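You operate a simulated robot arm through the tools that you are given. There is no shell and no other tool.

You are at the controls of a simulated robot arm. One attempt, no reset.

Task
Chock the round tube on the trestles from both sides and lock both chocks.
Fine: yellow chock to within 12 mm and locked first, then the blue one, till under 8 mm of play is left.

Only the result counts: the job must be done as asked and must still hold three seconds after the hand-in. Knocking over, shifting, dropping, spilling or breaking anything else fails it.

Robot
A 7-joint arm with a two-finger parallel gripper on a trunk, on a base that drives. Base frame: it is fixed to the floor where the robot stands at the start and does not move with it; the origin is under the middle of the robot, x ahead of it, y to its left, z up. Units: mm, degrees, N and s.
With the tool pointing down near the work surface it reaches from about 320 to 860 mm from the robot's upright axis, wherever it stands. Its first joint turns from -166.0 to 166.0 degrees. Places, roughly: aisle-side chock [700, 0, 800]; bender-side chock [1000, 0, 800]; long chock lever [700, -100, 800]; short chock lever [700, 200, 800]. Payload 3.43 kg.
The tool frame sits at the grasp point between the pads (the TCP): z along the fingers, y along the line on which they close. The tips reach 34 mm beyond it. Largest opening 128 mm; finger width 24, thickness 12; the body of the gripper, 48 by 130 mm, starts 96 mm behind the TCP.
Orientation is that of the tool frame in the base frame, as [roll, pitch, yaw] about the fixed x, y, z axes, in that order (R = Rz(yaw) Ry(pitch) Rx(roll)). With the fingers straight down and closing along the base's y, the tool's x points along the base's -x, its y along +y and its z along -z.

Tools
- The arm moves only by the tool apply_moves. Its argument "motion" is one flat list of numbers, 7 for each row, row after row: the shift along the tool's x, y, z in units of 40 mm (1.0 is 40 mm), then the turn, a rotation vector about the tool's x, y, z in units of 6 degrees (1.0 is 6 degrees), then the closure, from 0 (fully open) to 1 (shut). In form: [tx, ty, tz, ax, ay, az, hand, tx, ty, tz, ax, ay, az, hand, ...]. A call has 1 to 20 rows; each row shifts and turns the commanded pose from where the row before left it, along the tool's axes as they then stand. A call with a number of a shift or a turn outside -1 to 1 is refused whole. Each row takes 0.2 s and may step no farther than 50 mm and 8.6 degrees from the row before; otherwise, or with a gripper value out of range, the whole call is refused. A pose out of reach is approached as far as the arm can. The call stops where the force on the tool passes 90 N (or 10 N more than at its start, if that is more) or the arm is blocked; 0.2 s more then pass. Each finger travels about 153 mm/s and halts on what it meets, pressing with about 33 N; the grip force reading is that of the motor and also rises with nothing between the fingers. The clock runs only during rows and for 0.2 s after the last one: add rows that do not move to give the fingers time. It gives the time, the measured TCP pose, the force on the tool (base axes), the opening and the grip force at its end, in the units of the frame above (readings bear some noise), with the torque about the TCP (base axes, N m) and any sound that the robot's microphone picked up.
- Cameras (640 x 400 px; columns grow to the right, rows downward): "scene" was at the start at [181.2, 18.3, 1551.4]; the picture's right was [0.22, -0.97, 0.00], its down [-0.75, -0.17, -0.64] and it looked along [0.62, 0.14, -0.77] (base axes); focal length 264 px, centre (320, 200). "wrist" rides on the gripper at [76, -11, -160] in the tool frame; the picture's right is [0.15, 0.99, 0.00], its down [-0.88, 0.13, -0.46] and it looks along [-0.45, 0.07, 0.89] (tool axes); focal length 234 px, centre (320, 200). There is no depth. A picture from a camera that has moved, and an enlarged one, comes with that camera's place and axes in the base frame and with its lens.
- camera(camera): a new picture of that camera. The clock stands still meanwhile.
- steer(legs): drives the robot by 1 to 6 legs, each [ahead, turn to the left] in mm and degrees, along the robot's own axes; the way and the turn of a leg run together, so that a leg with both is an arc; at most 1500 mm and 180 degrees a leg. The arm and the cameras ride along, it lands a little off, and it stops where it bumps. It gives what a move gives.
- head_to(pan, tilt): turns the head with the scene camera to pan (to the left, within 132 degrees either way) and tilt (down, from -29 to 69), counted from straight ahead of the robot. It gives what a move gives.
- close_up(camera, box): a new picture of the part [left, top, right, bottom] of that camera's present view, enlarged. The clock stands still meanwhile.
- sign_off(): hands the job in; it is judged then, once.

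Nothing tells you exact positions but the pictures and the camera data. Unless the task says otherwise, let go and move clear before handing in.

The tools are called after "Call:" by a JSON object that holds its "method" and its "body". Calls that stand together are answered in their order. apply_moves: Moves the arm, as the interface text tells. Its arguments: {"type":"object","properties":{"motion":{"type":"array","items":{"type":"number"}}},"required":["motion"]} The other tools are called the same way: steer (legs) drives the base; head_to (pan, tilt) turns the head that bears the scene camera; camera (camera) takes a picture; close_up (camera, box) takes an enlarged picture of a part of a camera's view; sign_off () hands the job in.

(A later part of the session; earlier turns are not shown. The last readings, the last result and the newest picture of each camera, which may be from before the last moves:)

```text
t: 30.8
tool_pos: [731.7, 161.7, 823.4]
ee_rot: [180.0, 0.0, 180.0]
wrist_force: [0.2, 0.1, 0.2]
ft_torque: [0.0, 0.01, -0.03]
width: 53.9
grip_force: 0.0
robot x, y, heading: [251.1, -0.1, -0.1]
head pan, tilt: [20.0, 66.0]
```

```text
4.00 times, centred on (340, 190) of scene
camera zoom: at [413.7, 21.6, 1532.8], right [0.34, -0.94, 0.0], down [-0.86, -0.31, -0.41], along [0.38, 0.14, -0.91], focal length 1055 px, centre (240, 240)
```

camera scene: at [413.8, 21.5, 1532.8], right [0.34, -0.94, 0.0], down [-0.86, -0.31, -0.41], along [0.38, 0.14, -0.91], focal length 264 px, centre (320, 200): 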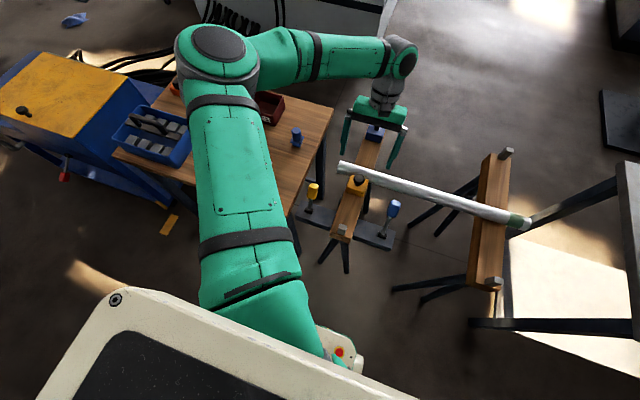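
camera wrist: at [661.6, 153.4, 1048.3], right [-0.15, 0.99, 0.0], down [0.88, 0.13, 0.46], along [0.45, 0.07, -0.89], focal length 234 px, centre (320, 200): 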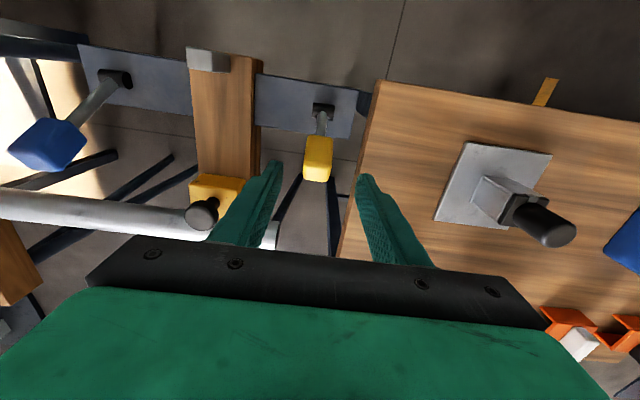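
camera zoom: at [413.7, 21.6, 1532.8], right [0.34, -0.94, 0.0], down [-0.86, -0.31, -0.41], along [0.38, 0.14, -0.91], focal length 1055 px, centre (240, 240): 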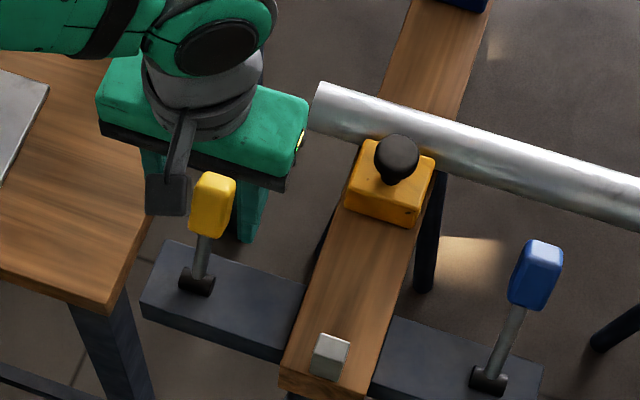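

The fingers straddle the handle well. I will close on it and probe 8 mm along its arc toward the robot, watching the force.

Call:
{"method": "apply_moves", "body": {"motion": [0, -0.04, 0, 0, 0, 0, 0.75, 0, 0, 0, 0, 0, 0, 1, 0, 0, 0, 0, 0, 0, 1, 0, 0, 0, 0, 0, 0, 1]}}

Call:
{"method": "apply_moves", "body": {"motion": [0.088, 0, -0.048, 0, 0, 0, 1, 0.088, 0, -0.048, 0, 0, 0, 1, 0, 0, 0, 0, 0, 0, 1]}}

Call:
{"method": "close_up", "body": {"camera": "wrist", "box": [200, 80, 440, 230]}}

Call:
{"method": "close_up", "body": {"camera": "scene", "box": [270, 140, 410, 240]}}

```text
t: 31.8
tool_pos: [731.9, 159.0, 824.4]
ee_rot: [-179.9, 0.0, -180.0]
wrist_force: [1.0, -6.0, -3.8]
ft_torque: [0.25, -0.22, -0.21]
width: 27.7
grip_force: 44.9
robot x, y, heading: [253.4, -2.8, -0.5]
head pan, tilt: [20.0, 66.0]
```

```text
t: 32.6
tool_pos: [725.4, 160.1, 828.8]
ee_rot: [180.0, 0.2, 179.9]
wrist_force: [16.1, -5.6, -12.5]
ft_torque: [0.4, -1.5, -0.08]
width: 27.9
grip_force: 45.0
robot x, y, heading: [251.2, -3.1, -0.0]
head pan, tilt: [20.0, 66.0]
```

```text
2.67 times, centred on (320, 155) of wrist
camera zoom: at [649.2, 150.7, 987.8], right [-0.15, 0.99, 0.0], down [0.88, 0.13, 0.46], along [0.45, 0.07, -0.89], focal length 624 px, centre (320, 320)
```

zoom: 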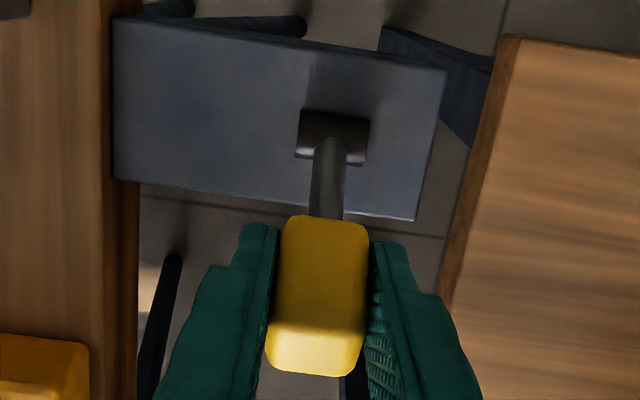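

```text
4.00 times, centred on (340, 190) of scene
camera zoom: at [414.4, 21.4, 1532.7], right [0.34, -0.94, 0.0], down [-0.86, -0.31, -0.41], along [0.38, 0.14, -0.91], focal length 1055 px, centre (240, 240)
```

zoom: 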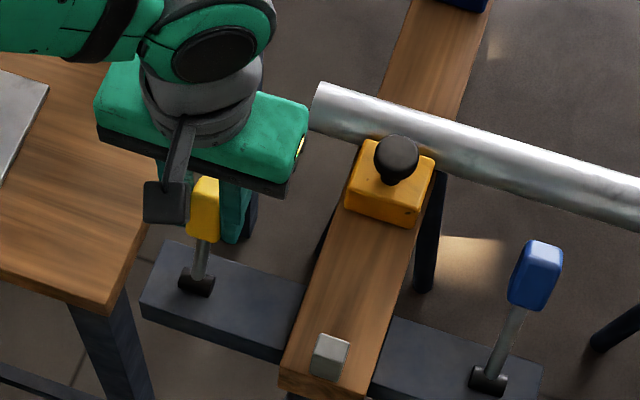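

The lever gave way about 5° toward the robot with 16 N of resistance. I will continue along the arc a little and compare.

Call:
{"method": "apply_moves", "body": {"motion": [0.125, 0, -0.04, 0, 0, 0, 1, 0.125, 0, -0.03, 0, 0, 0, 1, 0.125, 0, -0.02, 0, 0, 0, 1, 0, 0, 0, 0, 0, 0, 1]}}

Call:
{"method": "close_up", "body": {"camera": "wrist", "box": [200, 80, 440, 230]}}

Call:
{"method": "close_up", "body": {"camera": "scene", "box": [270, 140, 410, 240]}}

```text
t: 33.6
tool_pos: [709.4, 159.3, 832.0]
ee_rot: [179.9, 0.2, -180.0]
wrist_force: [22.1, -4.8, 18.4]
ft_torque: [-0.07, -1.37, 0.01]
width: 27.9
grip_force: 45.4
robot x, y, heading: [250.3, -1.0, -0.3]
head pan, tilt: [20.0, 66.0]
```

```text
2.67 times, centred on (320, 155) of wrist
camera zoom: at [633.9, 150.6, 991.8], right [-0.15, 0.99, 0.0], down [0.88, 0.13, 0.46], along [0.45, 0.07, -0.89], focal length 624 px, centre (320, 320)
```

zoom: 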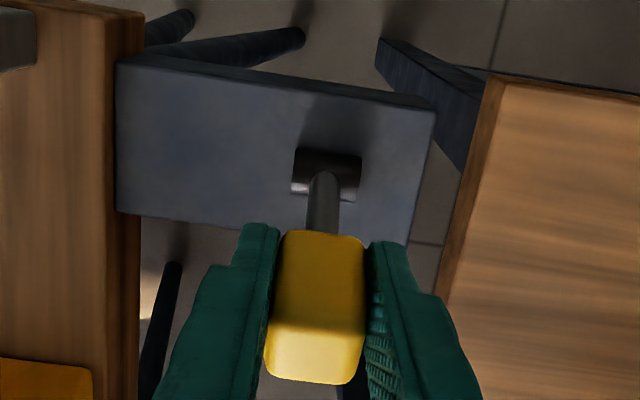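

```text
4.00 times, centred on (340, 190) of scene
camera zoom: at [413.9, 21.3, 1532.8], right [0.34, -0.94, 0.0], down [-0.86, -0.31, -0.41], along [0.38, 0.14, -0.91], focal length 1055 px, centre (240, 240)
```

zoom: 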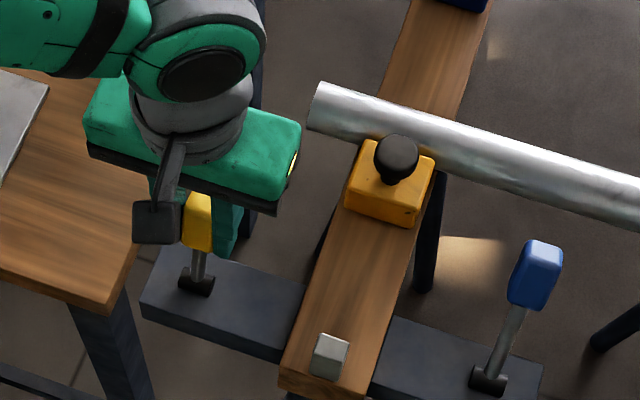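

The lever is clearly swinging toward the robot with modest friction. I will carry on past vertical along the arc.

Call:
{"method": "apply_moves", "body": {"motion": [0.2175, 0, -0.06, 0, 0, 0, 1, 0.2175, 0, -0.015, 0, 0, 0, 1, 0.2125, 0, 0.005, 0, 0, 0, 1, 0.215, 0, 0.025, 0, 0, 0, 1, 0, 0, 0, 0, 0, 0, 1]}}

Call:
{"method": "close_up", "body": {"camera": "wrist", "box": [200, 80, 440, 230]}}

Call:
{"method": "close_up", "body": {"camera": "scene", "box": [270, 140, 410, 240]}}

```text
t: 34.8
tool_pos: [673.7, 159.4, 833.6]
ee_rot: [-179.9, 0.1, 180.0]
wrist_force: [19.2, -5.8, -2.4]
ft_torque: [0.19, -1.56, -0.01]
width: 27.7
grip_force: 45.1
robot x, y, heading: [250.1, -1.2, 0.1]
head pan, tilt: [20.0, 66.0]
```

```text
2.67 times, centred on (320, 155) of wrist
camera zoom: at [599.0, 150.7, 993.1], right [-0.15, 0.99, 0.0], down [0.88, 0.13, 0.46], along [0.45, 0.07, -0.89], focal length 624 px, centre (320, 320)
```

zoom: 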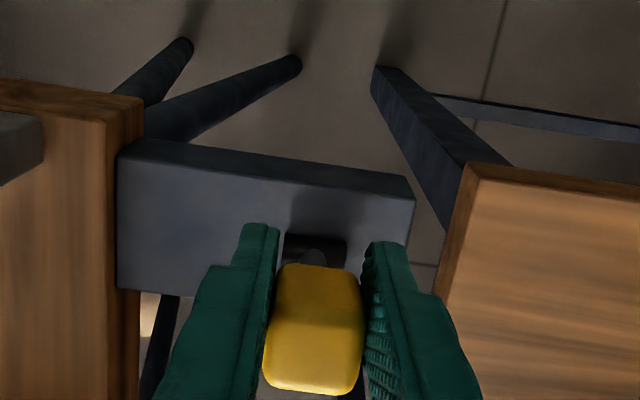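

```text
4.00 times, centred on (340, 190) of scene
camera zoom: at [414.2, 21.3, 1532.7], right [0.34, -0.94, 0.0], down [-0.86, -0.31, -0.41], along [0.38, 0.14, -0.91], focal length 1055 px, centre (240, 240)
```

zoom: 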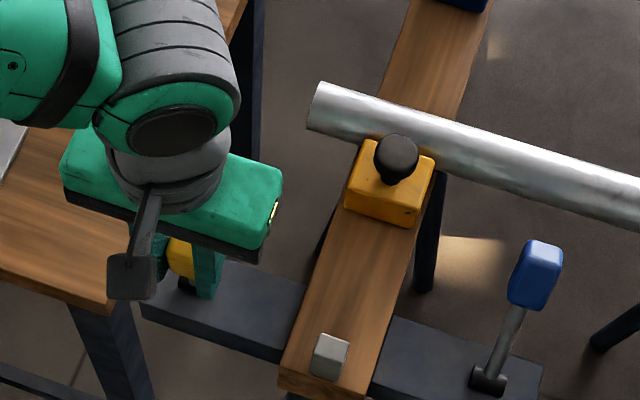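

The lever is now past vertical with steady resistance. I will continue to about -30° and listen for a click.

Call:
{"method": "apply_moves", "body": {"motion": [0.185, 0, 0.0425, 0, 0, 0, 1, 0.1825, 0, 0.0575, 0, 0, 0, 1, 0.175, 0, 0.0725, 0, 0, 0, 1, 0.1675, 0, 0.0875, 0, 0, 0, 1, 0, 0, 0, 0, 0, 0, 1]}}

Call:
{"method": "close_up", "body": {"camera": "wrist", "box": [200, 80, 440, 230]}}

Call:
{"method": "close_up", "body": {"camera": "scene", "box": [270, 140, 410, 240]}}

```text
t: 36.0
tool_pos: [646.3, 161.7, 822.6]
ee_rot: [-179.9, -0.2, 179.9]
wrist_force: [18.5, -10.4, -5.3]
ft_torque: [-0.06, -1.18, -0.08]
width: 27.8
grip_force: 44.9
robot x, y, heading: [251.3, 0.6, 0.1]
head pan, tilt: [20.0, 66.0]
```

```text
2.67 times, centred on (320, 155) of wrist
camera zoom: at [570.5, 150.8, 982.6], right [-0.15, 0.99, 0.0], down [0.88, 0.13, 0.45], along [0.45, 0.07, -0.89], focal length 624 px, centre (320, 320)
```

zoom: 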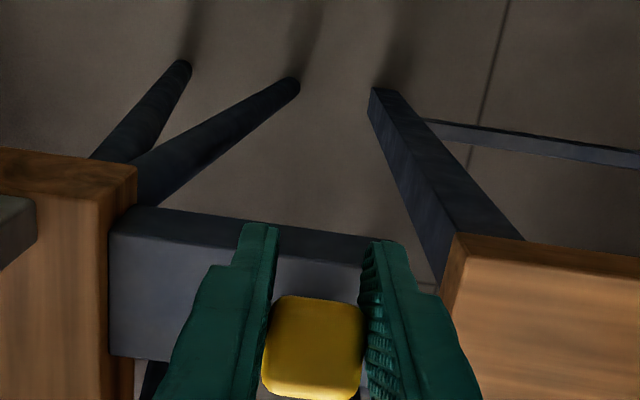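

```text
4.00 times, centred on (340, 190) of scene
camera zoom: at [414.3, 21.4, 1532.7], right [0.34, -0.94, 0.0], down [-0.86, -0.31, -0.41], along [0.38, 0.14, -0.91], focal length 1055 px, centre (240, 240)
```

zoom: 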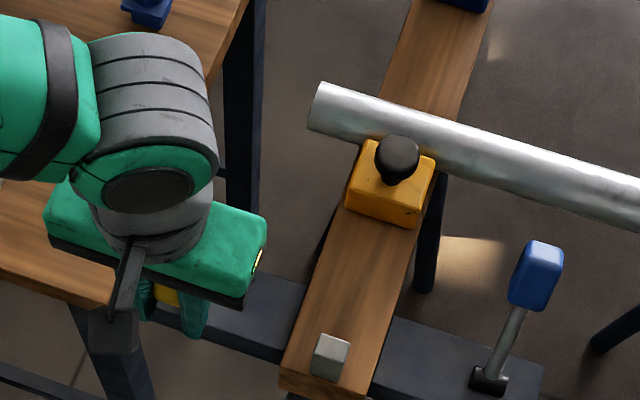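

Still smooth, no sound yet. I will continue to about -50°.

Call:
{"method": "apply_moves", "body": {"motion": [0.1625, 0, 0.1, 0, 0, 0, 1, 0.15, 0, 0.115, 0, 0, 0, 1, 0.14, 0, 0.1275, 0, 0, 0, 1, 0.1275, 0, 0.14, 0, 0, 0, 1, 0, 0, 0, 0, 0, 0, 1]}}

Call:
{"method": "camera", "body": {"camera": "wrist"}}

Call:
{"method": "close_up", "body": {"camera": "scene", "box": [270, 140, 410, 240]}}

```text
t: 37.2
tool_pos: [626.4, 159.0, 805.5]
ee_rot: [180.0, 0.2, 179.9]
wrist_force: [32.2, -4.0, 22.8]
ft_torque: [0.07, 0.04, -0.01]
width: 27.6
grip_force: 45.5
robot x, y, heading: [253.7, -2.6, 0.2]
head pan, tilt: [20.0, 66.0]
```

```text
taken
camera wrist: at [549.0, 150.7, 964.0], right [-0.15, 0.99, 0.0], down [0.88, 0.13, 0.46], along [0.45, 0.07, -0.89], focal length 234 px, centre (320, 200)
```

wrist: 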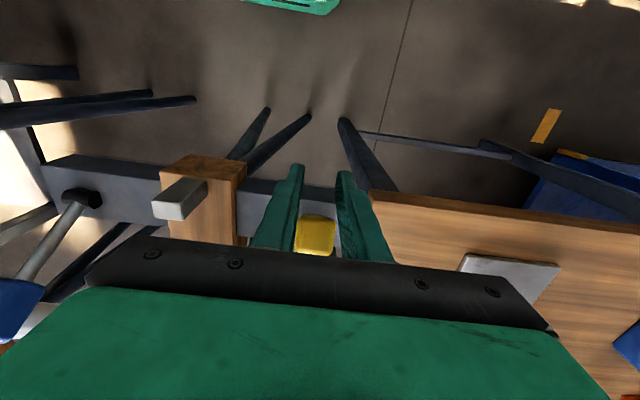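

```text
4.00 times, centred on (340, 190) of scene
camera zoom: at [413.7, 21.1, 1532.7], right [0.34, -0.94, 0.0], down [-0.86, -0.31, -0.41], along [0.38, 0.14, -0.91], focal length 1055 px, centre (240, 240)
```

zoom: 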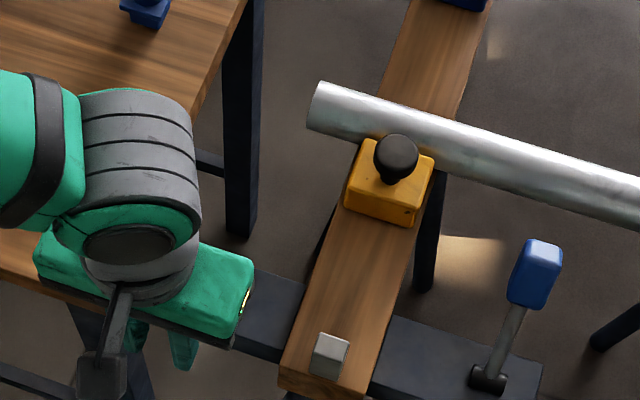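

Resistance has risen to about 40 N, so the lever is near its end. I will press a few degrees more and listen.

Call:
{"method": "apply_moves", "body": {"motion": [0.06, 0, 0.075, 0, 0, 0, 1, 0.055, 0, 0.078, 0, 0, 0, 1, 0, 0, 0, 0, 0, 0, 1]}}

Call:
{"method": "close_up", "body": {"camera": "wrist", "box": [200, 130, 440, 280]}}

```text
t: 38.0
tool_pos: [616.3, 163.2, 796.4]
ee_rot: [180.0, -0.1, -179.7]
wrist_force: [-0.4, -0.5, 0.7]
ft_torque: [-0.02, -0.08, 0.02]
width: 0.1
grip_force: 33.5
robot x, y, heading: [251.7, -0.3, 0.2]
head pan, tilt: [20.0, 66.0]
```

```text
2.67 times, centred on (320, 205) of wrist
camera zoom: at [541.8, 152.4, 957.2], right [-0.15, 0.99, 0.0], down [0.88, 0.14, 0.45], along [0.45, 0.07, -0.89], focal length 624 px, centre (320, 187)
```

zoom: 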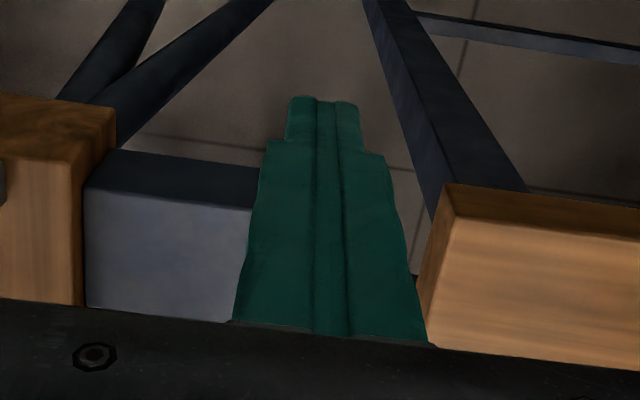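

The fingers slipped off the handle, so it probably met a stop. I will lift straight up and look at where the lever stands.

Call:
{"method": "apply_moves", "body": {"motion": [0.1, 0, -0.8, 0, 0, 0, 1, 0, 0, -1, 0, 0, 0, 1, 0, 0, -1, 0, 0, 0, 1, 0, 1, -0.4, 0, 0, 0, 1, 0, 1, -0.4, 0, 0, 0, 1, 0, 1, 0, 0, 0, 0, 1, 0, 0, 0, 0, 0, 0, 1]}}

Call:
{"method": "camera", "body": {"camera": "wrist"}}

Call:
{"method": "close_up", "body": {"camera": "scene", "box": [270, 140, 410, 240]}}

```text
t: 39.6
tool_pos: [614.0, 280.9, 941.0]
ee_rot: [-180.0, 0.0, -179.9]
wrist_force: [0.0, 0.4, 0.0]
ft_torque: [0.0, 0.0, -0.02]
width: 0.3
grip_force: 32.3
robot x, y, heading: [248.7, -1.2, -0.1]
head pan, tilt: [20.0, 66.0]
```

```text
taken
camera wrist: at [538.1, 270.9, 1101.2], right [-0.15, 0.99, 0.0], down [0.88, 0.13, 0.46], along [0.45, 0.07, -0.89], focal length 234 px, centre (320, 200)
```

wrist: 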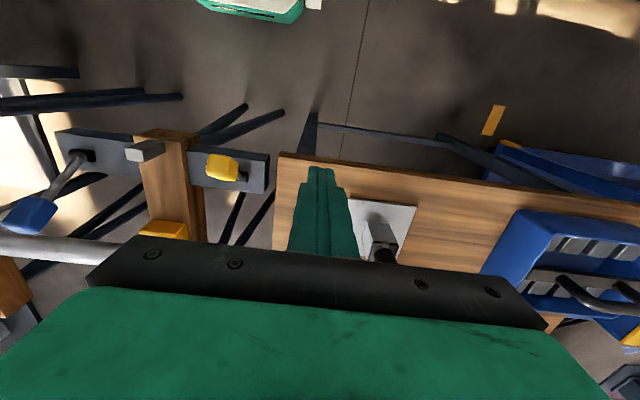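

```text
4.00 times, centred on (340, 190) of scene
camera zoom: at [413.6, 21.4, 1532.8], right [0.34, -0.94, 0.0], down [-0.86, -0.31, -0.41], along [0.38, 0.14, -0.91], focal length 1055 px, centre (240, 240)
```

zoom: 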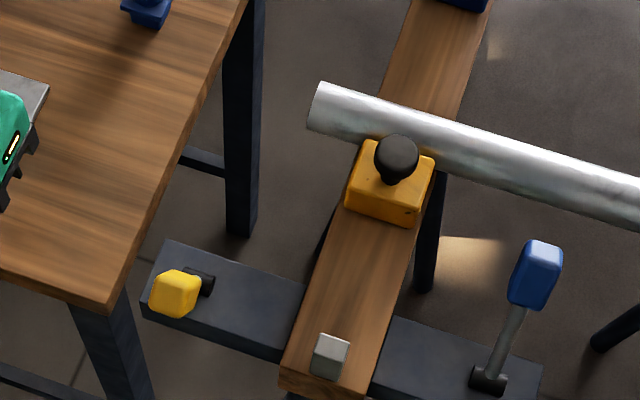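

The yellow lever now leans about 29° toward the robot, and no click was reported. I will push it from its far side with closed fingers to find out whether that is a hard stop.

Call:
{"method": "apply_moves", "body": {"motion": [-0.65, -1, 0, 0, 0, 0, 1, -0.65, -1, 0, 0, 0, 0, 1, -0.7, -1, 0, 0, 0, 0, 1, 0, 0, 0.8, 0, 0, 0, 1, 0, 0, 0.8, 0, 0, 0, 1, 0, 0, 0.7, 0, 0, 0, 1, 0, 0, 0, 0, 0, 0, 1]}}

Call:
{"method": "camera", "body": {"camera": "wrist"}}

Call:
{"method": "close_up", "body": {"camera": "scene", "box": [270, 140, 410, 240]}}

```text
t: 41.2
tool_pos: [694.0, 160.1, 848.8]
ee_rot: [179.9, 0.1, -180.0]
wrist_force: [-1.0, 0.2, 0.6]
ft_torque: [-0.03, -0.01, -0.01]
width: 0.1
grip_force: 32.9
robot x, y, heading: [253.5, 1.1, 0.0]
head pan, tilt: [20.0, 66.0]
```

```text
taken
camera wrist: at [618.3, 149.9, 1008.7], right [-0.15, 0.99, 0.0], down [0.88, 0.13, 0.46], along [0.45, 0.07, -0.89], focal length 234 px, centre (320, 200)
```

wrist: 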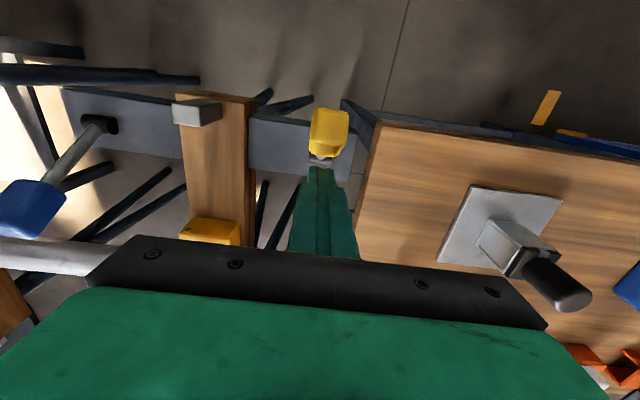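

```text
4.00 times, centred on (340, 190) of scene
camera zoom: at [413.6, 21.4, 1532.8], right [0.34, -0.94, 0.0], down [-0.86, -0.31, -0.41], along [0.38, 0.14, -0.91], focal length 1055 px, centre (240, 240)
```

zoom: 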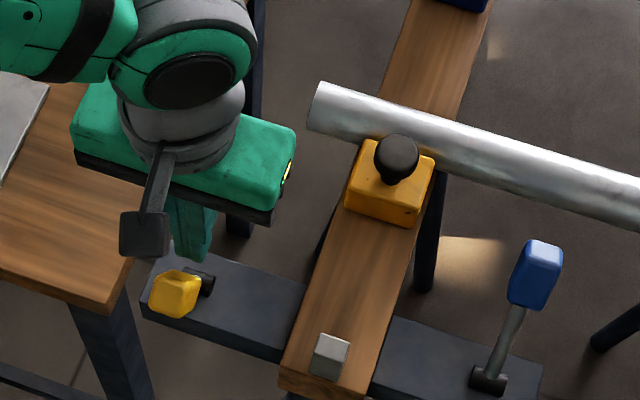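

The closed fingertips are right behind the handle. I will push toward the robot in small steps.

Call:
{"method": "apply_moves", "body": {"motion": [0.15, 0, 0, 0, 0, 0, 1, 0.15, 0, 0, 0, 0, 0, 1, 0.1, 0, 0, 0, 0, 0, 1, 0, 0, 0, 0, 0, 0, 1]}}

Call:
{"method": "apply_moves", "body": {"motion": [0.1, 0, 0, 0, 0, 0, 1, 0.1, 0, 0, 0, 0, 0, 1, 0, 0, 0, 0, 0, 0, 1]}}

Call:
{"method": "close_up", "body": {"camera": "scene", "box": [270, 140, 410, 240]}}

```text
t: 42.2
tool_pos: [682.5, 158.1, 849.3]
ee_rot: [-180.0, 0.4, 179.9]
wrist_force: [35.0, -3.6, 11.2]
ft_torque: [-0.3, -1.07, -0.03]
width: 0.0
grip_force: 32.9
robot x, y, heading: [252.4, 0.9, 0.0]
head pan, tilt: [20.0, 66.0]
```

```text
t: 43.0
tool_pos: [680.3, 159.1, 851.0]
ee_rot: [-180.0, 1.2, 179.8]
wrist_force: [76.6, -3.5, 9.5]
ft_torque: [0.05, -2.48, 0.16]
width: 0.0
grip_force: 33.1
robot x, y, heading: [251.4, 1.6, 0.1]
head pan, tilt: [20.0, 66.0]
```

```text
4.00 times, centred on (340, 190) of scene
camera zoom: at [415.7, 21.2, 1532.6], right [0.34, -0.94, 0.0], down [-0.86, -0.31, -0.41], along [0.38, 0.14, -0.91], focal length 1055 px, centre (240, 240)
```

zoom: 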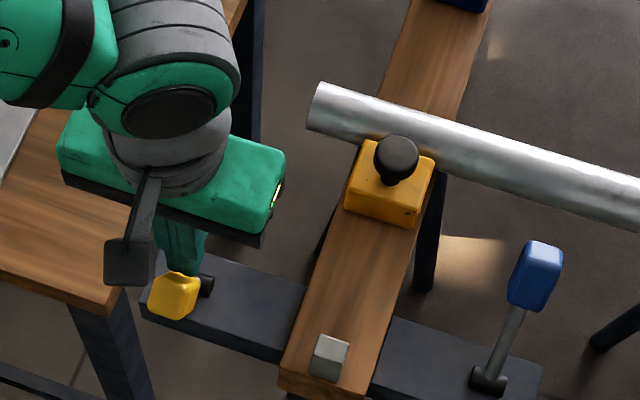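

The lever is on a hard stop there (76 N, no further motion), so its throw is complete in this direction. I will back off and test whether the yellow chock is now locked, by gripping it and pulling very lightly.

Call:
{"method": "apply_moves", "body": {"motion": [-0.4, 0, 0, 0, 0, 0, 1, 0, 0, -1, 0, 0, 0, 1, 0, 0, -1, 0, 0, 0, 0.8, -0.65, -0.8, 0, 0, 0, 0, 0.5, -0.7, -0.8, 0, 0, 0, 0, 0.3, -0.85, -0.8, 0, 0, 0, 0, 0, -0.8, -0.6, 0, 0, 0, 0, 0, 0, 0, 0, 0, 0, 0, 0]}}

Call:
{"method": "camera", "body": {"camera": "wrist"}}

```text
t: 44.8
tool_pos: [807.5, 40.6, 929.3]
ee_rot: [179.9, 0.1, -179.8]
wrist_force: [-0.2, -0.3, 0.3]
ft_torque: [-0.02, 0.0, 0.02]
width: 127.8
grip_force: 0.1
robot x, y, heading: [249.3, -0.6, -0.1]
head pan, tilt: [20.0, 66.0]
```

```text
taken
camera wrist: at [732.2, 32.1, 1088.9], right [-0.15, 0.99, 0.0], down [0.88, 0.13, 0.46], along [0.45, 0.07, -0.89], focal length 234 px, centre (320, 200)
```

wrist: 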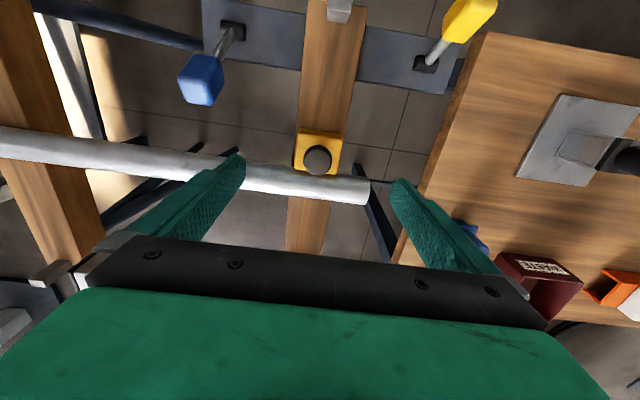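

Now over the chock again. I will go down and grip at x≈819, then pull back lightly by 2 mm.

Call:
{"method": "apply_moves", "body": {"motion": [-0.28, 0, 0.6, 0, 0, 0, 0, 0, 0, 1, 0, 0, 0, 0, 0, 0, 0.8, 0, 0, 0, 0, 0, 0, 0.53, 0, 0, 0, 0, 0, 0, 0, 0, 0, 0, 0.4, 0, 0, 0, 0, 0, 0, 0.7, 0, 0, 0, 0, 0, 0, 1, 0, 0, 0, 0, 0, 0, 1, 0, 0, 0, 0, 0, 0, 1]}}

Call:
{"method": "apply_moves", "body": {"motion": [0.03, 0, 0, 0, 0, 0, 1, 0.03, 0, 0, 0, 0, 0, 1, 0, 0, 0, 0, 0, 0, 1, 0, 0, 0, 0, 0, 0, 1]}}

```text
t: 46.8
tool_pos: [817.3, 39.9, 811.3]
ee_rot: [-180.0, 0.0, 179.9]
wrist_force: [3.4, -5.4, -13.9]
ft_torque: [-0.21, -1.43, 0.22]
width: 59.9
grip_force: 45.0
robot x, y, heading: [253.6, 0.3, -0.0]
head pan, tilt: [20.0, 66.0]
```

```text
t: 47.8
tool_pos: [815.9, 40.4, 811.6]
ee_rot: [180.0, 0.2, 179.9]
wrist_force: [27.1, -8.6, -33.4]
ft_torque: [-0.19, -1.18, 0.1]
width: 60.2
grip_force: 45.0
robot x, y, heading: [251.0, -2.9, -0.4]
head pan, tilt: [20.0, 66.0]
```

The chock resists with 27 N over 2 mm, whereas it used to slide freely, so the yellow chock is locked. I will relax, release and check the gap from above.

Call:
{"method": "apply_moves", "body": {"motion": [-0.06, 0, 0, 0, 0, 0, 1, 0, 0, 0, 0, 0, 0, 0.3, 0, 0, 0, 0, 0, 0, 0, 0, 0, -0.5, 0, 0, 0, 0, 0, 0, -1, 0, 0, 0, 0, 0, 0, -0.7, 0, 0, 0, 0, -0.6, 0, 0, 0, 0, 0, 0, -0.6, 0, 0, 0, 0, 0, 0, 0, 0, 0, 0, 0.833, 0, 0, 0, 0, 0, 0, 0.833, 0, 0, 0, 0, 0, 0, 0.833, 0, 0, 0, 0, 0, 0, 0.833, 0, 0, 0, 0, 0, 0, 0, 0, 0]}}

Call:
{"method": "close_up", "body": {"camera": "wrist", "box": [280, 130, 376, 190]}}

Call:
{"method": "camera", "body": {"camera": "wrist"}}

```text
t: 50.6
tool_pos: [865.6, 41.3, 901.3]
ee_rot: [-180.0, -20.0, -179.9]
wrist_force: [0.2, 0.7, 0.1]
ft_torque: [-0.03, -0.02, -0.02]
width: 127.9
grip_force: 0.0
robot x, y, heading: [252.5, 0.2, 0.2]
head pan, tilt: [20.0, 66.0]
```

```text
6.67 times, centred on (328, 160) of wrist
camera zoom: at [849.4, 31.0, 1076.5], right [-0.14, 0.99, 0.05], down [0.98, 0.13, 0.13], along [0.12, 0.07, -0.99], focal length 1561 px, centre (267, 467)
```

zoom: 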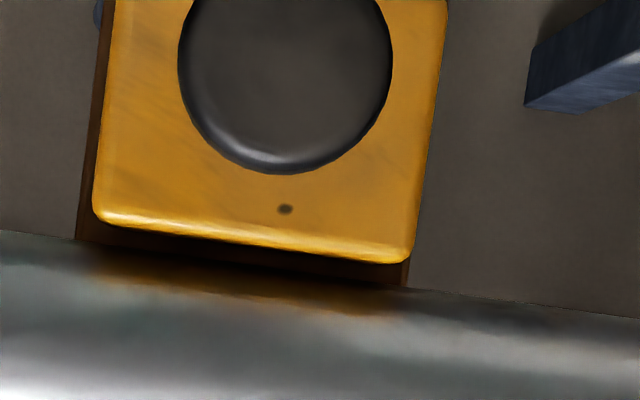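

```text
taken
camera wrist: at [849.4, 31.0, 1076.5], right [-0.14, 0.99, 0.05], down [0.98, 0.13, 0.13], along [0.12, 0.07, -0.99], focal length 234 px, centre (320, 200)
```

wrist: 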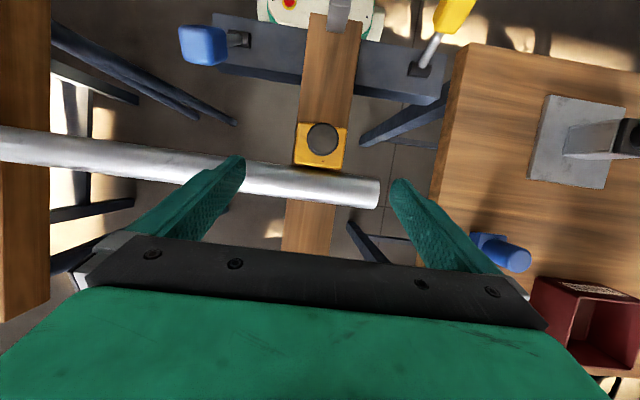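

The yellow chock is locked with about 3.6 mm of gap. Now the blue chock: I will move above it (about x≈1055) and look.

Call:
{"method": "apply_moves", "body": {"motion": [0, 0, 0, 0, -0.833, 0, 0, 0, 0, 0, 0, -0.833, 0, 0, 0, 0, 0, 0, -0.833, 0, 0, 0, 0, 0, 0, -0.833, 0, 0, 0, 0, -1, 0, 0, 0, 0, -0.95, 0, 0, 0, 0, 0, 0, -0.95, 0, 0, 0, 0, 0, 0, -0.95, 0, 0, 0, 0, 0, 0, -0.95, 0, 0, 0, 0, 0, 0, -0.95, 0, 0, 0, 0, 0, 0, 0, 0, 0.8, 0, 0, 0, 0, 0, 0, 0, 0, 0, 0, 0]}}

Call:
{"method": "camera", "body": {"camera": "wrist"}}

Call:
{"method": "camera", "body": {"camera": "scene"}}

```text
t: 53.2
tool_pos: [1055.4, 41.0, 909.0]
ee_rot: [-179.9, 0.0, 180.0]
wrist_force: [-0.7, 0.1, 0.8]
ft_torque: [0.03, 0.0, -0.03]
width: 127.9
grip_force: 0.0
robot x, y, heading: [254.2, 0.7, 0.0]
head pan, tilt: [20.0, 66.0]
```

```text
taken
camera wrist: at [979.9, 31.2, 1068.4], right [-0.15, 0.99, 0.0], down [0.88, 0.13, 0.46], along [0.45, 0.07, -0.89], focal length 234 px, centre (320, 200)
```

wrist: 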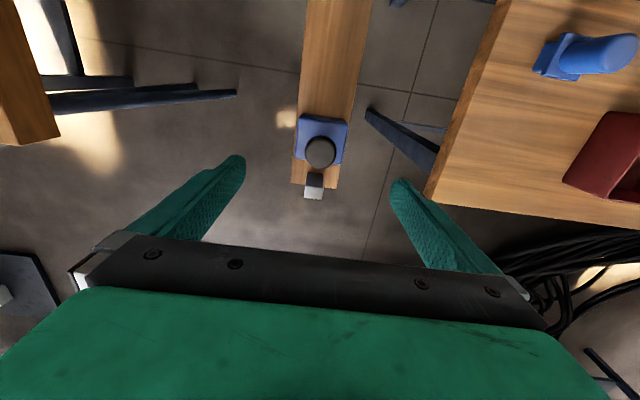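

```text
taken
camera scene: at [412.9, 21.5, 1532.8], right [0.34, -0.94, 0.0], down [-0.86, -0.31, -0.41], along [0.38, 0.14, -0.91], focal length 264 px, centre (320, 200)
```

scene: 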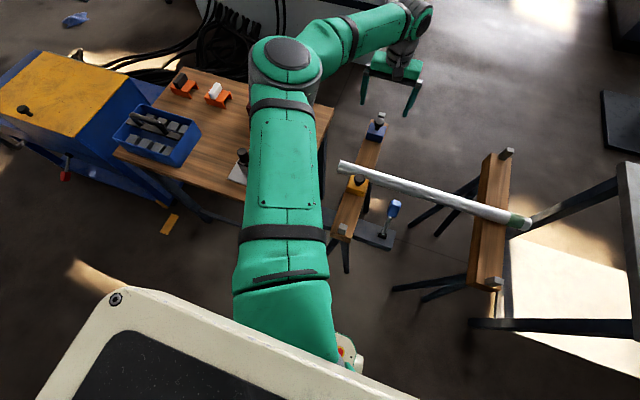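

The blue knob is at about (1050, 40). I will lower around it and grip the block as I did with the yellow one.

Call:
{"method": "apply_moves", "body": {"motion": [0.135, -0.025, 0.6, 0, 0, 0, 0, 0, 0, 0.8, 0, 0, 0, 0, 0, 0, 0.6, 0, 0, 0, 0, 0, 0, 0.425, 0, 0, 0, 0, 0, 0, 0, 0, 0, 0, 0, 0, 0, 0, 0, 0, 0, 0.35]}}

Call:
{"method": "close_up", "body": {"camera": "wrist", "box": [200, 100, 440, 250]}}

```text
t: 54.6
tool_pos: [1050.4, 39.2, 810.1]
ee_rot: [180.0, 0.0, -180.0]
wrist_force: [0.2, 0.3, -0.6]
ft_torque: [-0.03, 0.0, -0.01]
width: 82.9
grip_force: 0.1
robot x, y, heading: [249.4, 0.8, -0.1]
head pan, tilt: [20.0, 66.0]
```

```text
2.67 times, centred on (320, 175) of wrist
camera zoom: at [974.3, 30.1, 970.9], right [-0.15, 0.99, 0.0], down [0.88, 0.13, 0.46], along [0.45, 0.07, -0.89], focal length 624 px, centre (320, 267)
```

zoom: 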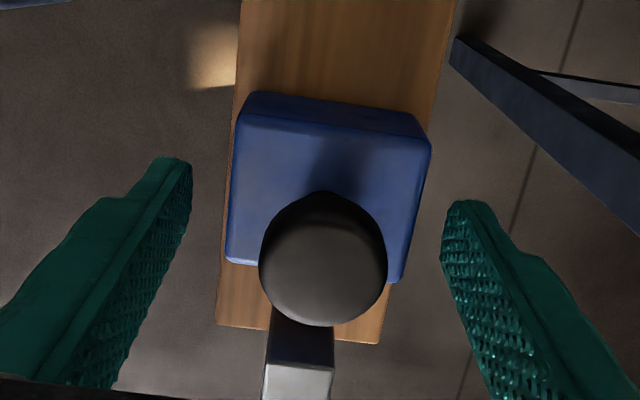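

The fingers straddle the blue block. Its near face is about 130 mm from the tube; I will grip and pull it 100 mm toward the tube.

Call:
{"method": "apply_moves", "body": {"motion": [0, 0, 0, 0, 0, 0, 0.7, 0, 0, 0, 0, 0, 0, 1, 0, 0, 0, 0, 0, 0, 1, 0.15, 0, 0, 0, 0, 0, 1, 0.25, 0, 0, 0, 0, 0, 1, 0.25, 0, 0, 0, 0, 0, 1, 0.25, 0, 0, 0, 0, 0, 1, 0.25, 0, 0, 0, 0, 0, 1, 0.25, 0, 0, 0, 0, 0, 1, 0, 0, 0, 0, 0, 0, 1]}}

Call:
{"method": "close_up", "body": {"camera": "wrist", "box": [200, 100, 440, 250]}}

```text
t: 56.8
tool_pos: [993.9, 40.0, 811.1]
ee_rot: [-180.0, 0.1, 180.0]
wrist_force: [-1.8, 5.9, -1.9]
ft_torque: [-0.19, -1.2, -0.11]
width: 59.9
grip_force: 44.7
robot x, y, heading: [252.3, 4.4, -0.1]
head pan, tilt: [20.0, 66.0]
```

```text
2.67 times, centred on (320, 175) of wrist
camera zoom: at [918.1, 30.6, 970.9], right [-0.15, 0.99, 0.0], down [0.88, 0.13, 0.46], along [0.45, 0.07, -0.89], focal length 624 px, centre (320, 267)
```

zoom: 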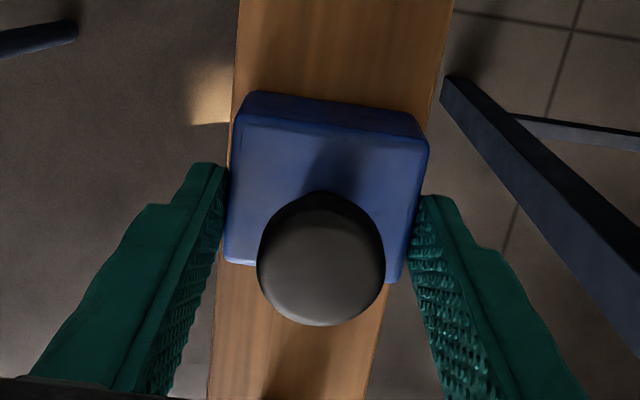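

It slides easily. I will pull 45 mm more; the wrist camera will then see the tube's far edge beside the block.

Call:
{"method": "apply_moves", "body": {"motion": [0.25, 0, 0, 0, 0, 0, 1, 0.25, 0, 0, 0, 0, 0, 1, 0.25, 0, 0, 0, 0, 0, 1, 0.25, 0, 0, 0, 0, 0, 1, 0.125, 0, 0, 0, 0, 0, 1, 0, 0, 0, 0, 0, 0, 1]}}

Call:
{"method": "camera", "body": {"camera": "wrist"}}

Call:
{"method": "close_up", "body": {"camera": "wrist", "box": [260, 90, 380, 165]}}

```text
t: 58.2
tool_pos: [948.6, 40.3, 811.0]
ee_rot: [180.0, -0.1, -180.0]
wrist_force: [-1.8, 9.4, -9.2]
ft_torque: [0.25, -0.39, -0.28]
width: 59.6
grip_force: 45.2
robot x, y, heading: [250.9, -3.5, 0.1]
head pan, tilt: [20.0, 66.0]
```

```text
taken
camera wrist: at [873.5, 30.5, 970.9], right [-0.15, 0.99, 0.0], down [0.88, 0.13, 0.45], along [0.45, 0.07, -0.89], focal length 234 px, centre (320, 200)
```

wrist: 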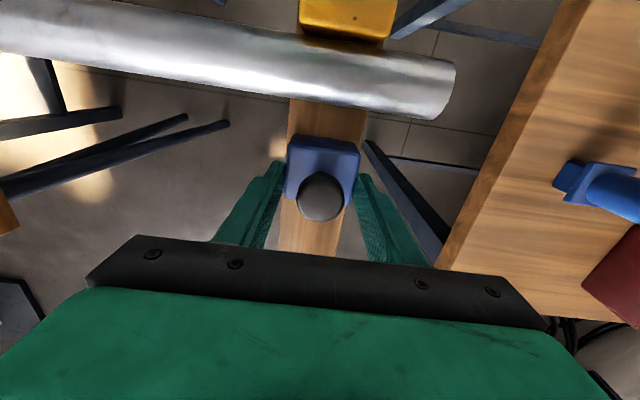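

```text
5.33 times, centred on (320, 128) of wrist
camera zoom: at [873.5, 30.5, 970.9], right [-0.15, 0.99, 0.0], down [0.88, 0.13, 0.45], along [0.45, 0.07, -0.89], focal length 1249 px, centre (320, 587)
```

zoom: 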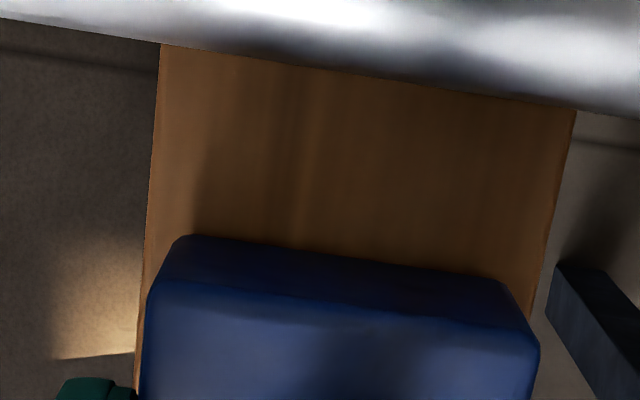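

This view shows the blue gap directly: about 31 mm. I will move 24 mm and measure again.

Call:
{"method": "apply_moves", "body": {"motion": [0.2, 0, 0, 0, 0, 0, 1, 0.2, 0, 0, 0, 0, 0, 1, 0.2, 0, 0, 0, 0, 0, 1, 0, 0, 0, 0, 0, 0, 1, 0, 0, 0, 0, 0, 0, 1]}}

Call:
{"method": "close_up", "body": {"camera": "wrist", "box": [260, 90, 380, 165]}}

Call:
{"method": "close_up", "body": {"camera": "wrist", "box": [270, 0, 430, 100]}}

```text
t: 59.4
tool_pos: [925.0, 41.0, 812.1]
ee_rot: [180.0, 0.1, 180.0]
wrist_force: [-1.3, 9.2, -8.9]
ft_torque: [0.12, -0.88, 0.0]
width: 59.8
grip_force: 44.8
robot x, y, heading: [248.7, -0.4, -0.0]
head pan, tilt: [20.0, 66.0]
```

```text
5.33 times, centred on (320, 128) of wrist
camera zoom: at [849.7, 30.5, 970.9], right [-0.15, 0.99, 0.0], down [0.88, 0.13, 0.46], along [0.45, 0.07, -0.89], focal length 1249 px, centre (320, 587)
```

zoom: 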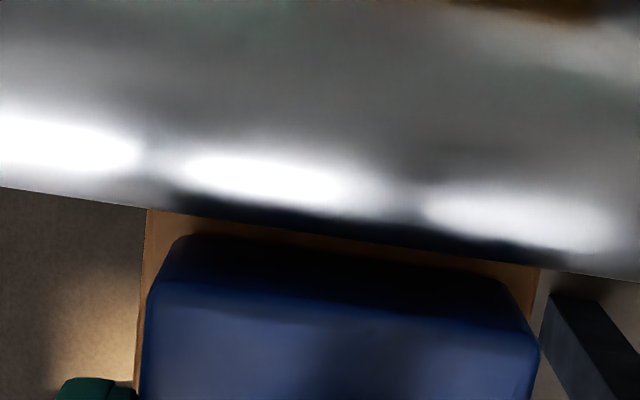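

```text
4.00 times, centred on (350, 50) of wrist
camera zoom: at [849.7, 30.5, 970.9], right [-0.15, 0.99, 0.0], down [0.88, 0.13, 0.46], along [0.45, 0.07, -0.89], focal length 937 px, centre (200, 800)
```

zoom: 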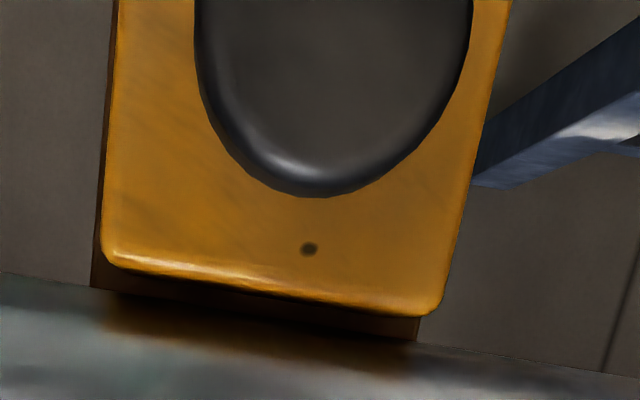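

About 7 mm is left on the blue side. I will advance 5.5 mm more.

Call:
{"method": "apply_moves", "body": {"motion": [0.07, 0, 0, 0, 0, 0, 1, 0.068, 0, 0, 0, 0, 0, 1, 0, 0, 0, 0, 0, 0, 1, 0, 0, 0, 0, 0, 0, 1]}}

Call:
{"method": "close_up", "body": {"camera": "wrist", "box": [260, 90, 380, 165]}}

Call:
{"method": "close_up", "body": {"camera": "wrist", "box": [270, 0, 430, 100]}}

```text
t: 60.4
tool_pos: [921.2, 39.7, 809.8]
ee_rot: [-179.9, 0.0, -180.0]
wrist_force: [1.0, 9.7, -8.0]
ft_torque: [0.53, 0.52, -0.5]
width: 59.8
grip_force: 45.1
robot x, y, heading: [256.3, 1.2, 0.1]
head pan, tilt: [20.0, 66.0]
```

```text
5.33 times, centred on (320, 128) of wrist
camera zoom: at [844.5, 30.6, 970.9], right [-0.15, 0.99, 0.0], down [0.88, 0.13, 0.46], along [0.45, 0.07, -0.89], focal length 1249 px, centre (320, 587)
```

zoom: 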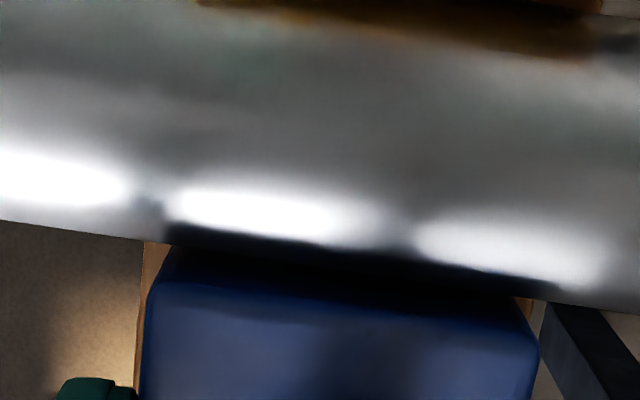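

```text
4.00 times, centred on (350, 50) of wrist
camera zoom: at [844.5, 30.6, 970.9], right [-0.15, 0.99, 0.0], down [0.88, 0.13, 0.46], along [0.45, 0.07, -0.89], focal length 937 px, centre (200, 800)
```

zoom: 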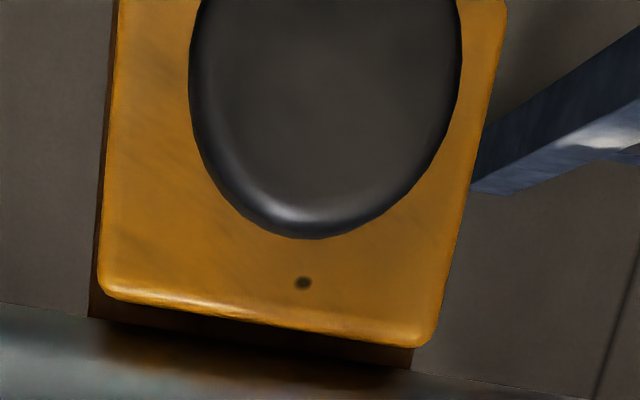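

About 2 mm remains on the blue side and the tube has not moved. I will go 1.2 mm closer for margin and then release.

Call:
{"method": "apply_moves", "body": {"motion": [0.03, 0, 0, 0, 0, 0, 1, 0, 0, 0, 0, 0, 0, 1, 0, 0, 0, 0, 0, 0, 1]}}

Call:
{"method": "close_up", "body": {"camera": "wrist", "box": [260, 90, 380, 165]}}

```text
t: 61.2
tool_pos: [920.2, 40.5, 811.0]
ee_rot: [-180.0, -0.1, 180.0]
wrist_force: [2.6, 9.8, -10.4]
ft_torque: [0.4, -0.46, -0.09]
width: 60.0
grip_force: 45.2
robot x, y, heading: [254.1, 1.1, -0.2]
head pan, tilt: [20.0, 66.0]
```

```text
5.33 times, centred on (320, 128) of wrist
camera zoom: at [843.2, 30.6, 970.9], right [-0.15, 0.99, 0.0], down [0.88, 0.13, 0.46], along [0.45, 0.07, -0.89], focal length 1249 px, centre (320, 587)
```

zoom: 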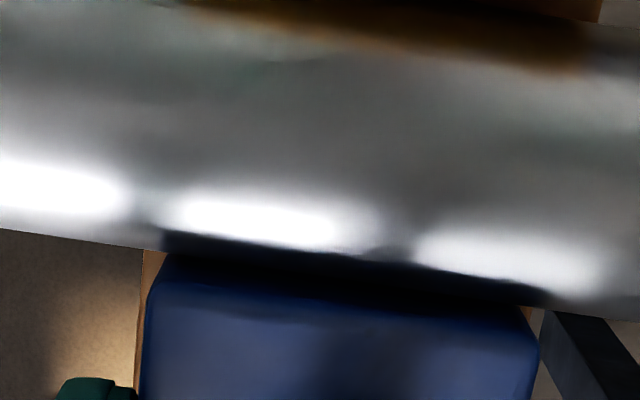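

Now I will release the blue chock, lift and inspect both gaps from directly above.

Call:
{"method": "apply_moves", "body": {"motion": [0, 0, 0, 0, 0, 0, 0.35, 0, 0, 0, 0, 0, 0, 0, 0, 0, -0.5, 0, 0, 0, 0, 0, 0, -1, 0, 0, 0, 0, 0, 0, -0.7, 0, 0, 0, 0, 0.45, 0, 0, 0, 0, 0, 0, 0, 0, 0, 0, 0.833, 0, 0, 0, 0, 0, 0, 0.833, 0, 0, 0, 0, 0, 0, 0.833, 0, 0, 0, 0, 0, 0, 0.833, 0, 0, 0, 0, 0, 0, 0, 0, 0]}}

Call:
{"method": "close_up", "body": {"camera": "wrist", "box": [272, 130, 368, 190]}}

Call:
{"method": "close_up", "body": {"camera": "wrist", "box": [240, 90, 400, 190]}}

Call:
{"method": "camera", "body": {"camera": "scene"}}

```text
t: 63.6
tool_pos: [901.3, 38.9, 898.7]
ee_rot: [-180.0, -20.1, 180.0]
wrist_force: [-0.3, 0.8, -0.2]
ft_torque: [0.01, 0.02, 0.0]
width: 128.0
grip_force: 0.0
robot x, y, heading: [253.1, -1.3, -0.1]
head pan, tilt: [20.0, 66.0]
```

```text
6.67 times, centred on (320, 160) of wrist
camera zoom: at [884.6, 30.4, 1075.2], right [-0.14, 0.99, 0.05], down [0.98, 0.13, 0.13], along [0.12, 0.07, -0.99], focal length 1561 px, centre (320, 467)
```

zoom: 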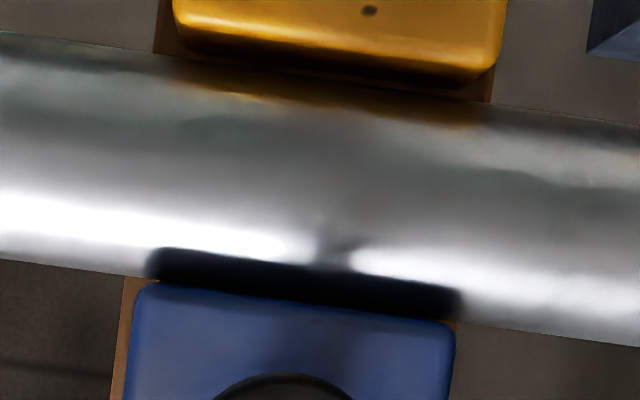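

```text
4.00 times, centred on (320, 140) of wrist
camera zoom: at [884.6, 30.4, 1075.2], right [-0.14, 0.99, 0.05], down [0.98, 0.13, 0.13], along [0.12, 0.07, -0.99], focal length 937 px, centre (320, 440)
```

zoom: 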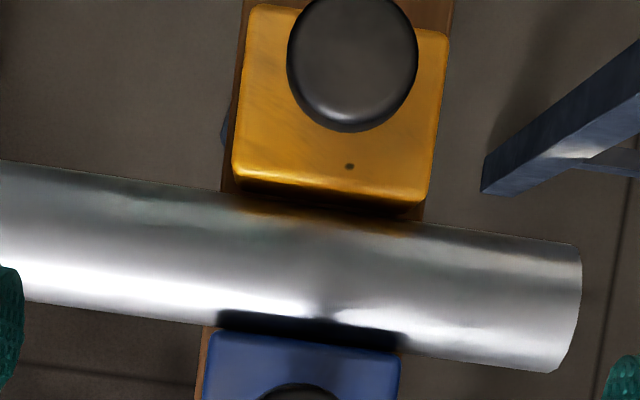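

```text
taken
camera scene: at [413.8, 21.4, 1532.8], right [0.34, -0.94, 0.0], down [-0.86, -0.31, -0.41], along [0.38, 0.14, -0.91], focal length 264 px, centre (320, 200)
```

scene: 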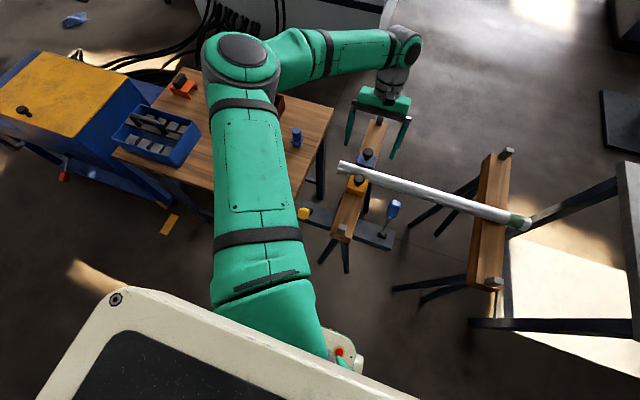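

Blue is about 1 mm off the tube and yellow about 3–4 mm, under 8 mm in total. Now I will bring the hand over the blue lever's handle, near (753, -78, 838).

Call:
{"method": "apply_moves", "body": {"motion": [0, 0, 0, 0, -0.833, 0, 0, 0, 0, 0, 0, -0.833, 0, 0, 0, 0, 0, 0, -0.833, 0, 0, 0, 0, 0, 0, -0.833, 0, 0, 0, 0, -0.8, 0, 0, 0, 0, 0, 0, -0.7, 0, 0, 0, 0.2, 0.9125, -0.73, 0, 0, 0, 0, 0.4, 0.9125, -0.73, 0, 0, 0, 0, 0.58, 0.9125, -0.73, 0, 0, 0, 0, 0.58, 0.9125, -0.73, 0, 0, 0, 0, 0.58, 0, 0, 0.8, 0, 0, 0, 0.58, 0, 0, 0, 0, 0, 0, 0.58]}}

Call:
{"method": "camera", "body": {"camera": "wrist"}}

Call:
{"method": "close_up", "body": {"camera": "scene", "box": [290, 140, 430, 260]}}

```text
t: 66.2
tool_pos: [753.9, -78.5, 927.3]
ee_rot: [-180.0, 0.0, 179.9]
wrist_force: [-0.8, -0.4, -1.2]
ft_torque: [-0.03, 0.0, 0.01]
width: 53.7
grip_force: 0.0
robot x, y, heading: [253.1, -0.4, -0.1]
head pan, tilt: [20.0, 66.0]
```

```text
taken
camera wrist: at [678.8, -87.1, 1087.0], right [-0.15, 0.99, 0.0], down [0.88, 0.13, 0.46], along [0.45, 0.07, -0.89], focal length 234 px, centre (320, 200)
```

wrist: 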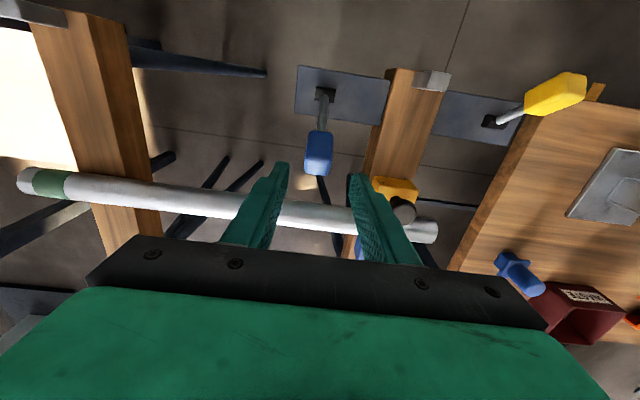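

```text
3.33 times, centred on (360, 200) of scene
camera zoom: at [413.8, 21.3, 1532.8], right [0.34, -0.94, 0.0], down [-0.86, -0.31, -0.41], along [0.38, 0.14, -0.91], focal length 879 px, centre (187, 200)
```

zoom: 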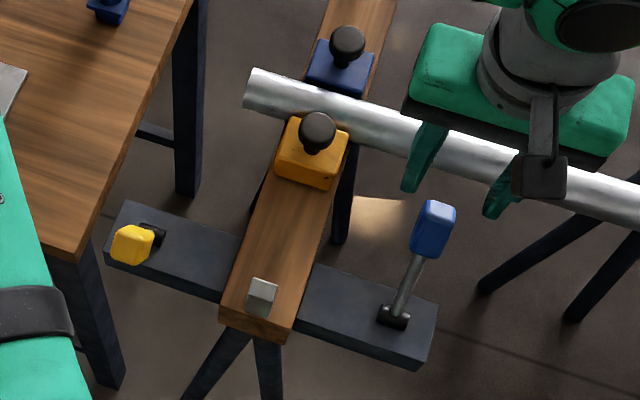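

The blue handle is at about (747, -81, 838). I will lower around it.

Call:
{"method": "apply_moves", "body": {"motion": [0.17, -0.06, 0.6, 0, 0, 0, 0.58, 0, 0, 0.8, 0, 0, 0, 0.58, 0, 0, 0.83, 0, 0, 0, 0.58, 0, 0, 0, 0, 0, 0, 0.58]}}

Call:
{"method": "close_up", "body": {"camera": "wrist", "box": [200, 80, 440, 230]}}

Call:
{"method": "close_up", "body": {"camera": "scene", "box": [290, 140, 430, 260]}}

```text
t: 67.2
tool_pos: [748.0, -78.4, 837.5]
ee_rot: [180.0, -0.1, -180.0]
wrist_force: [0.3, 0.0, 0.0]
ft_torque: [0.01, -0.01, 0.03]
width: 53.8
grip_force: 0.1
robot x, y, heading: [250.2, -3.1, -0.1]
head pan, tilt: [20.0, 66.0]
```

```text
2.67 times, centred on (320, 155) of wrist
camera zoom: at [672.8, -88.6, 997.6], right [-0.15, 0.99, 0.0], down [0.88, 0.13, 0.46], along [0.45, 0.07, -0.89], focal length 624 px, centre (320, 320)
```

zoom: 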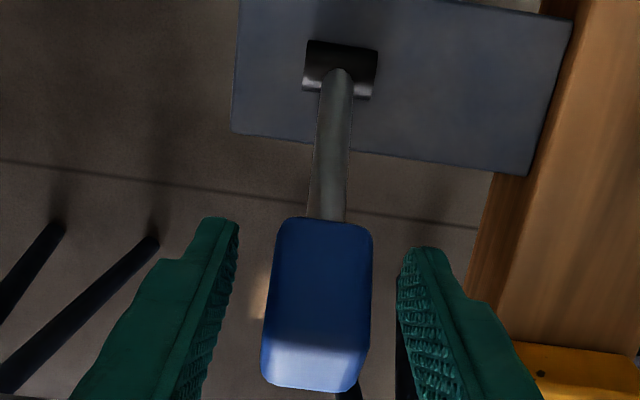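

```text
3.33 times, centred on (360, 200) of scene
camera zoom: at [413.8, 21.3, 1532.8], right [0.34, -0.94, 0.0], down [-0.86, -0.31, -0.41], along [0.38, 0.14, -0.91], focal length 879 px, centre (187, 200)
```

zoom: 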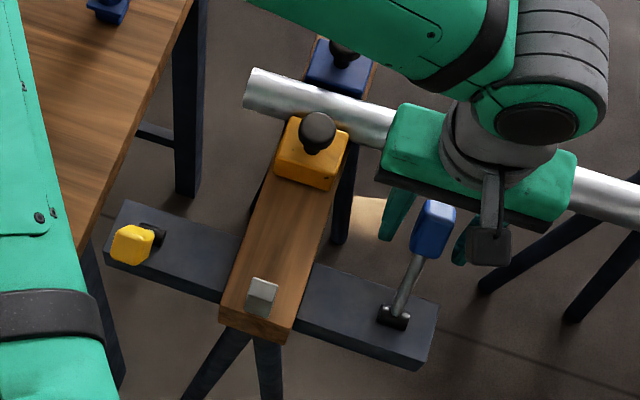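

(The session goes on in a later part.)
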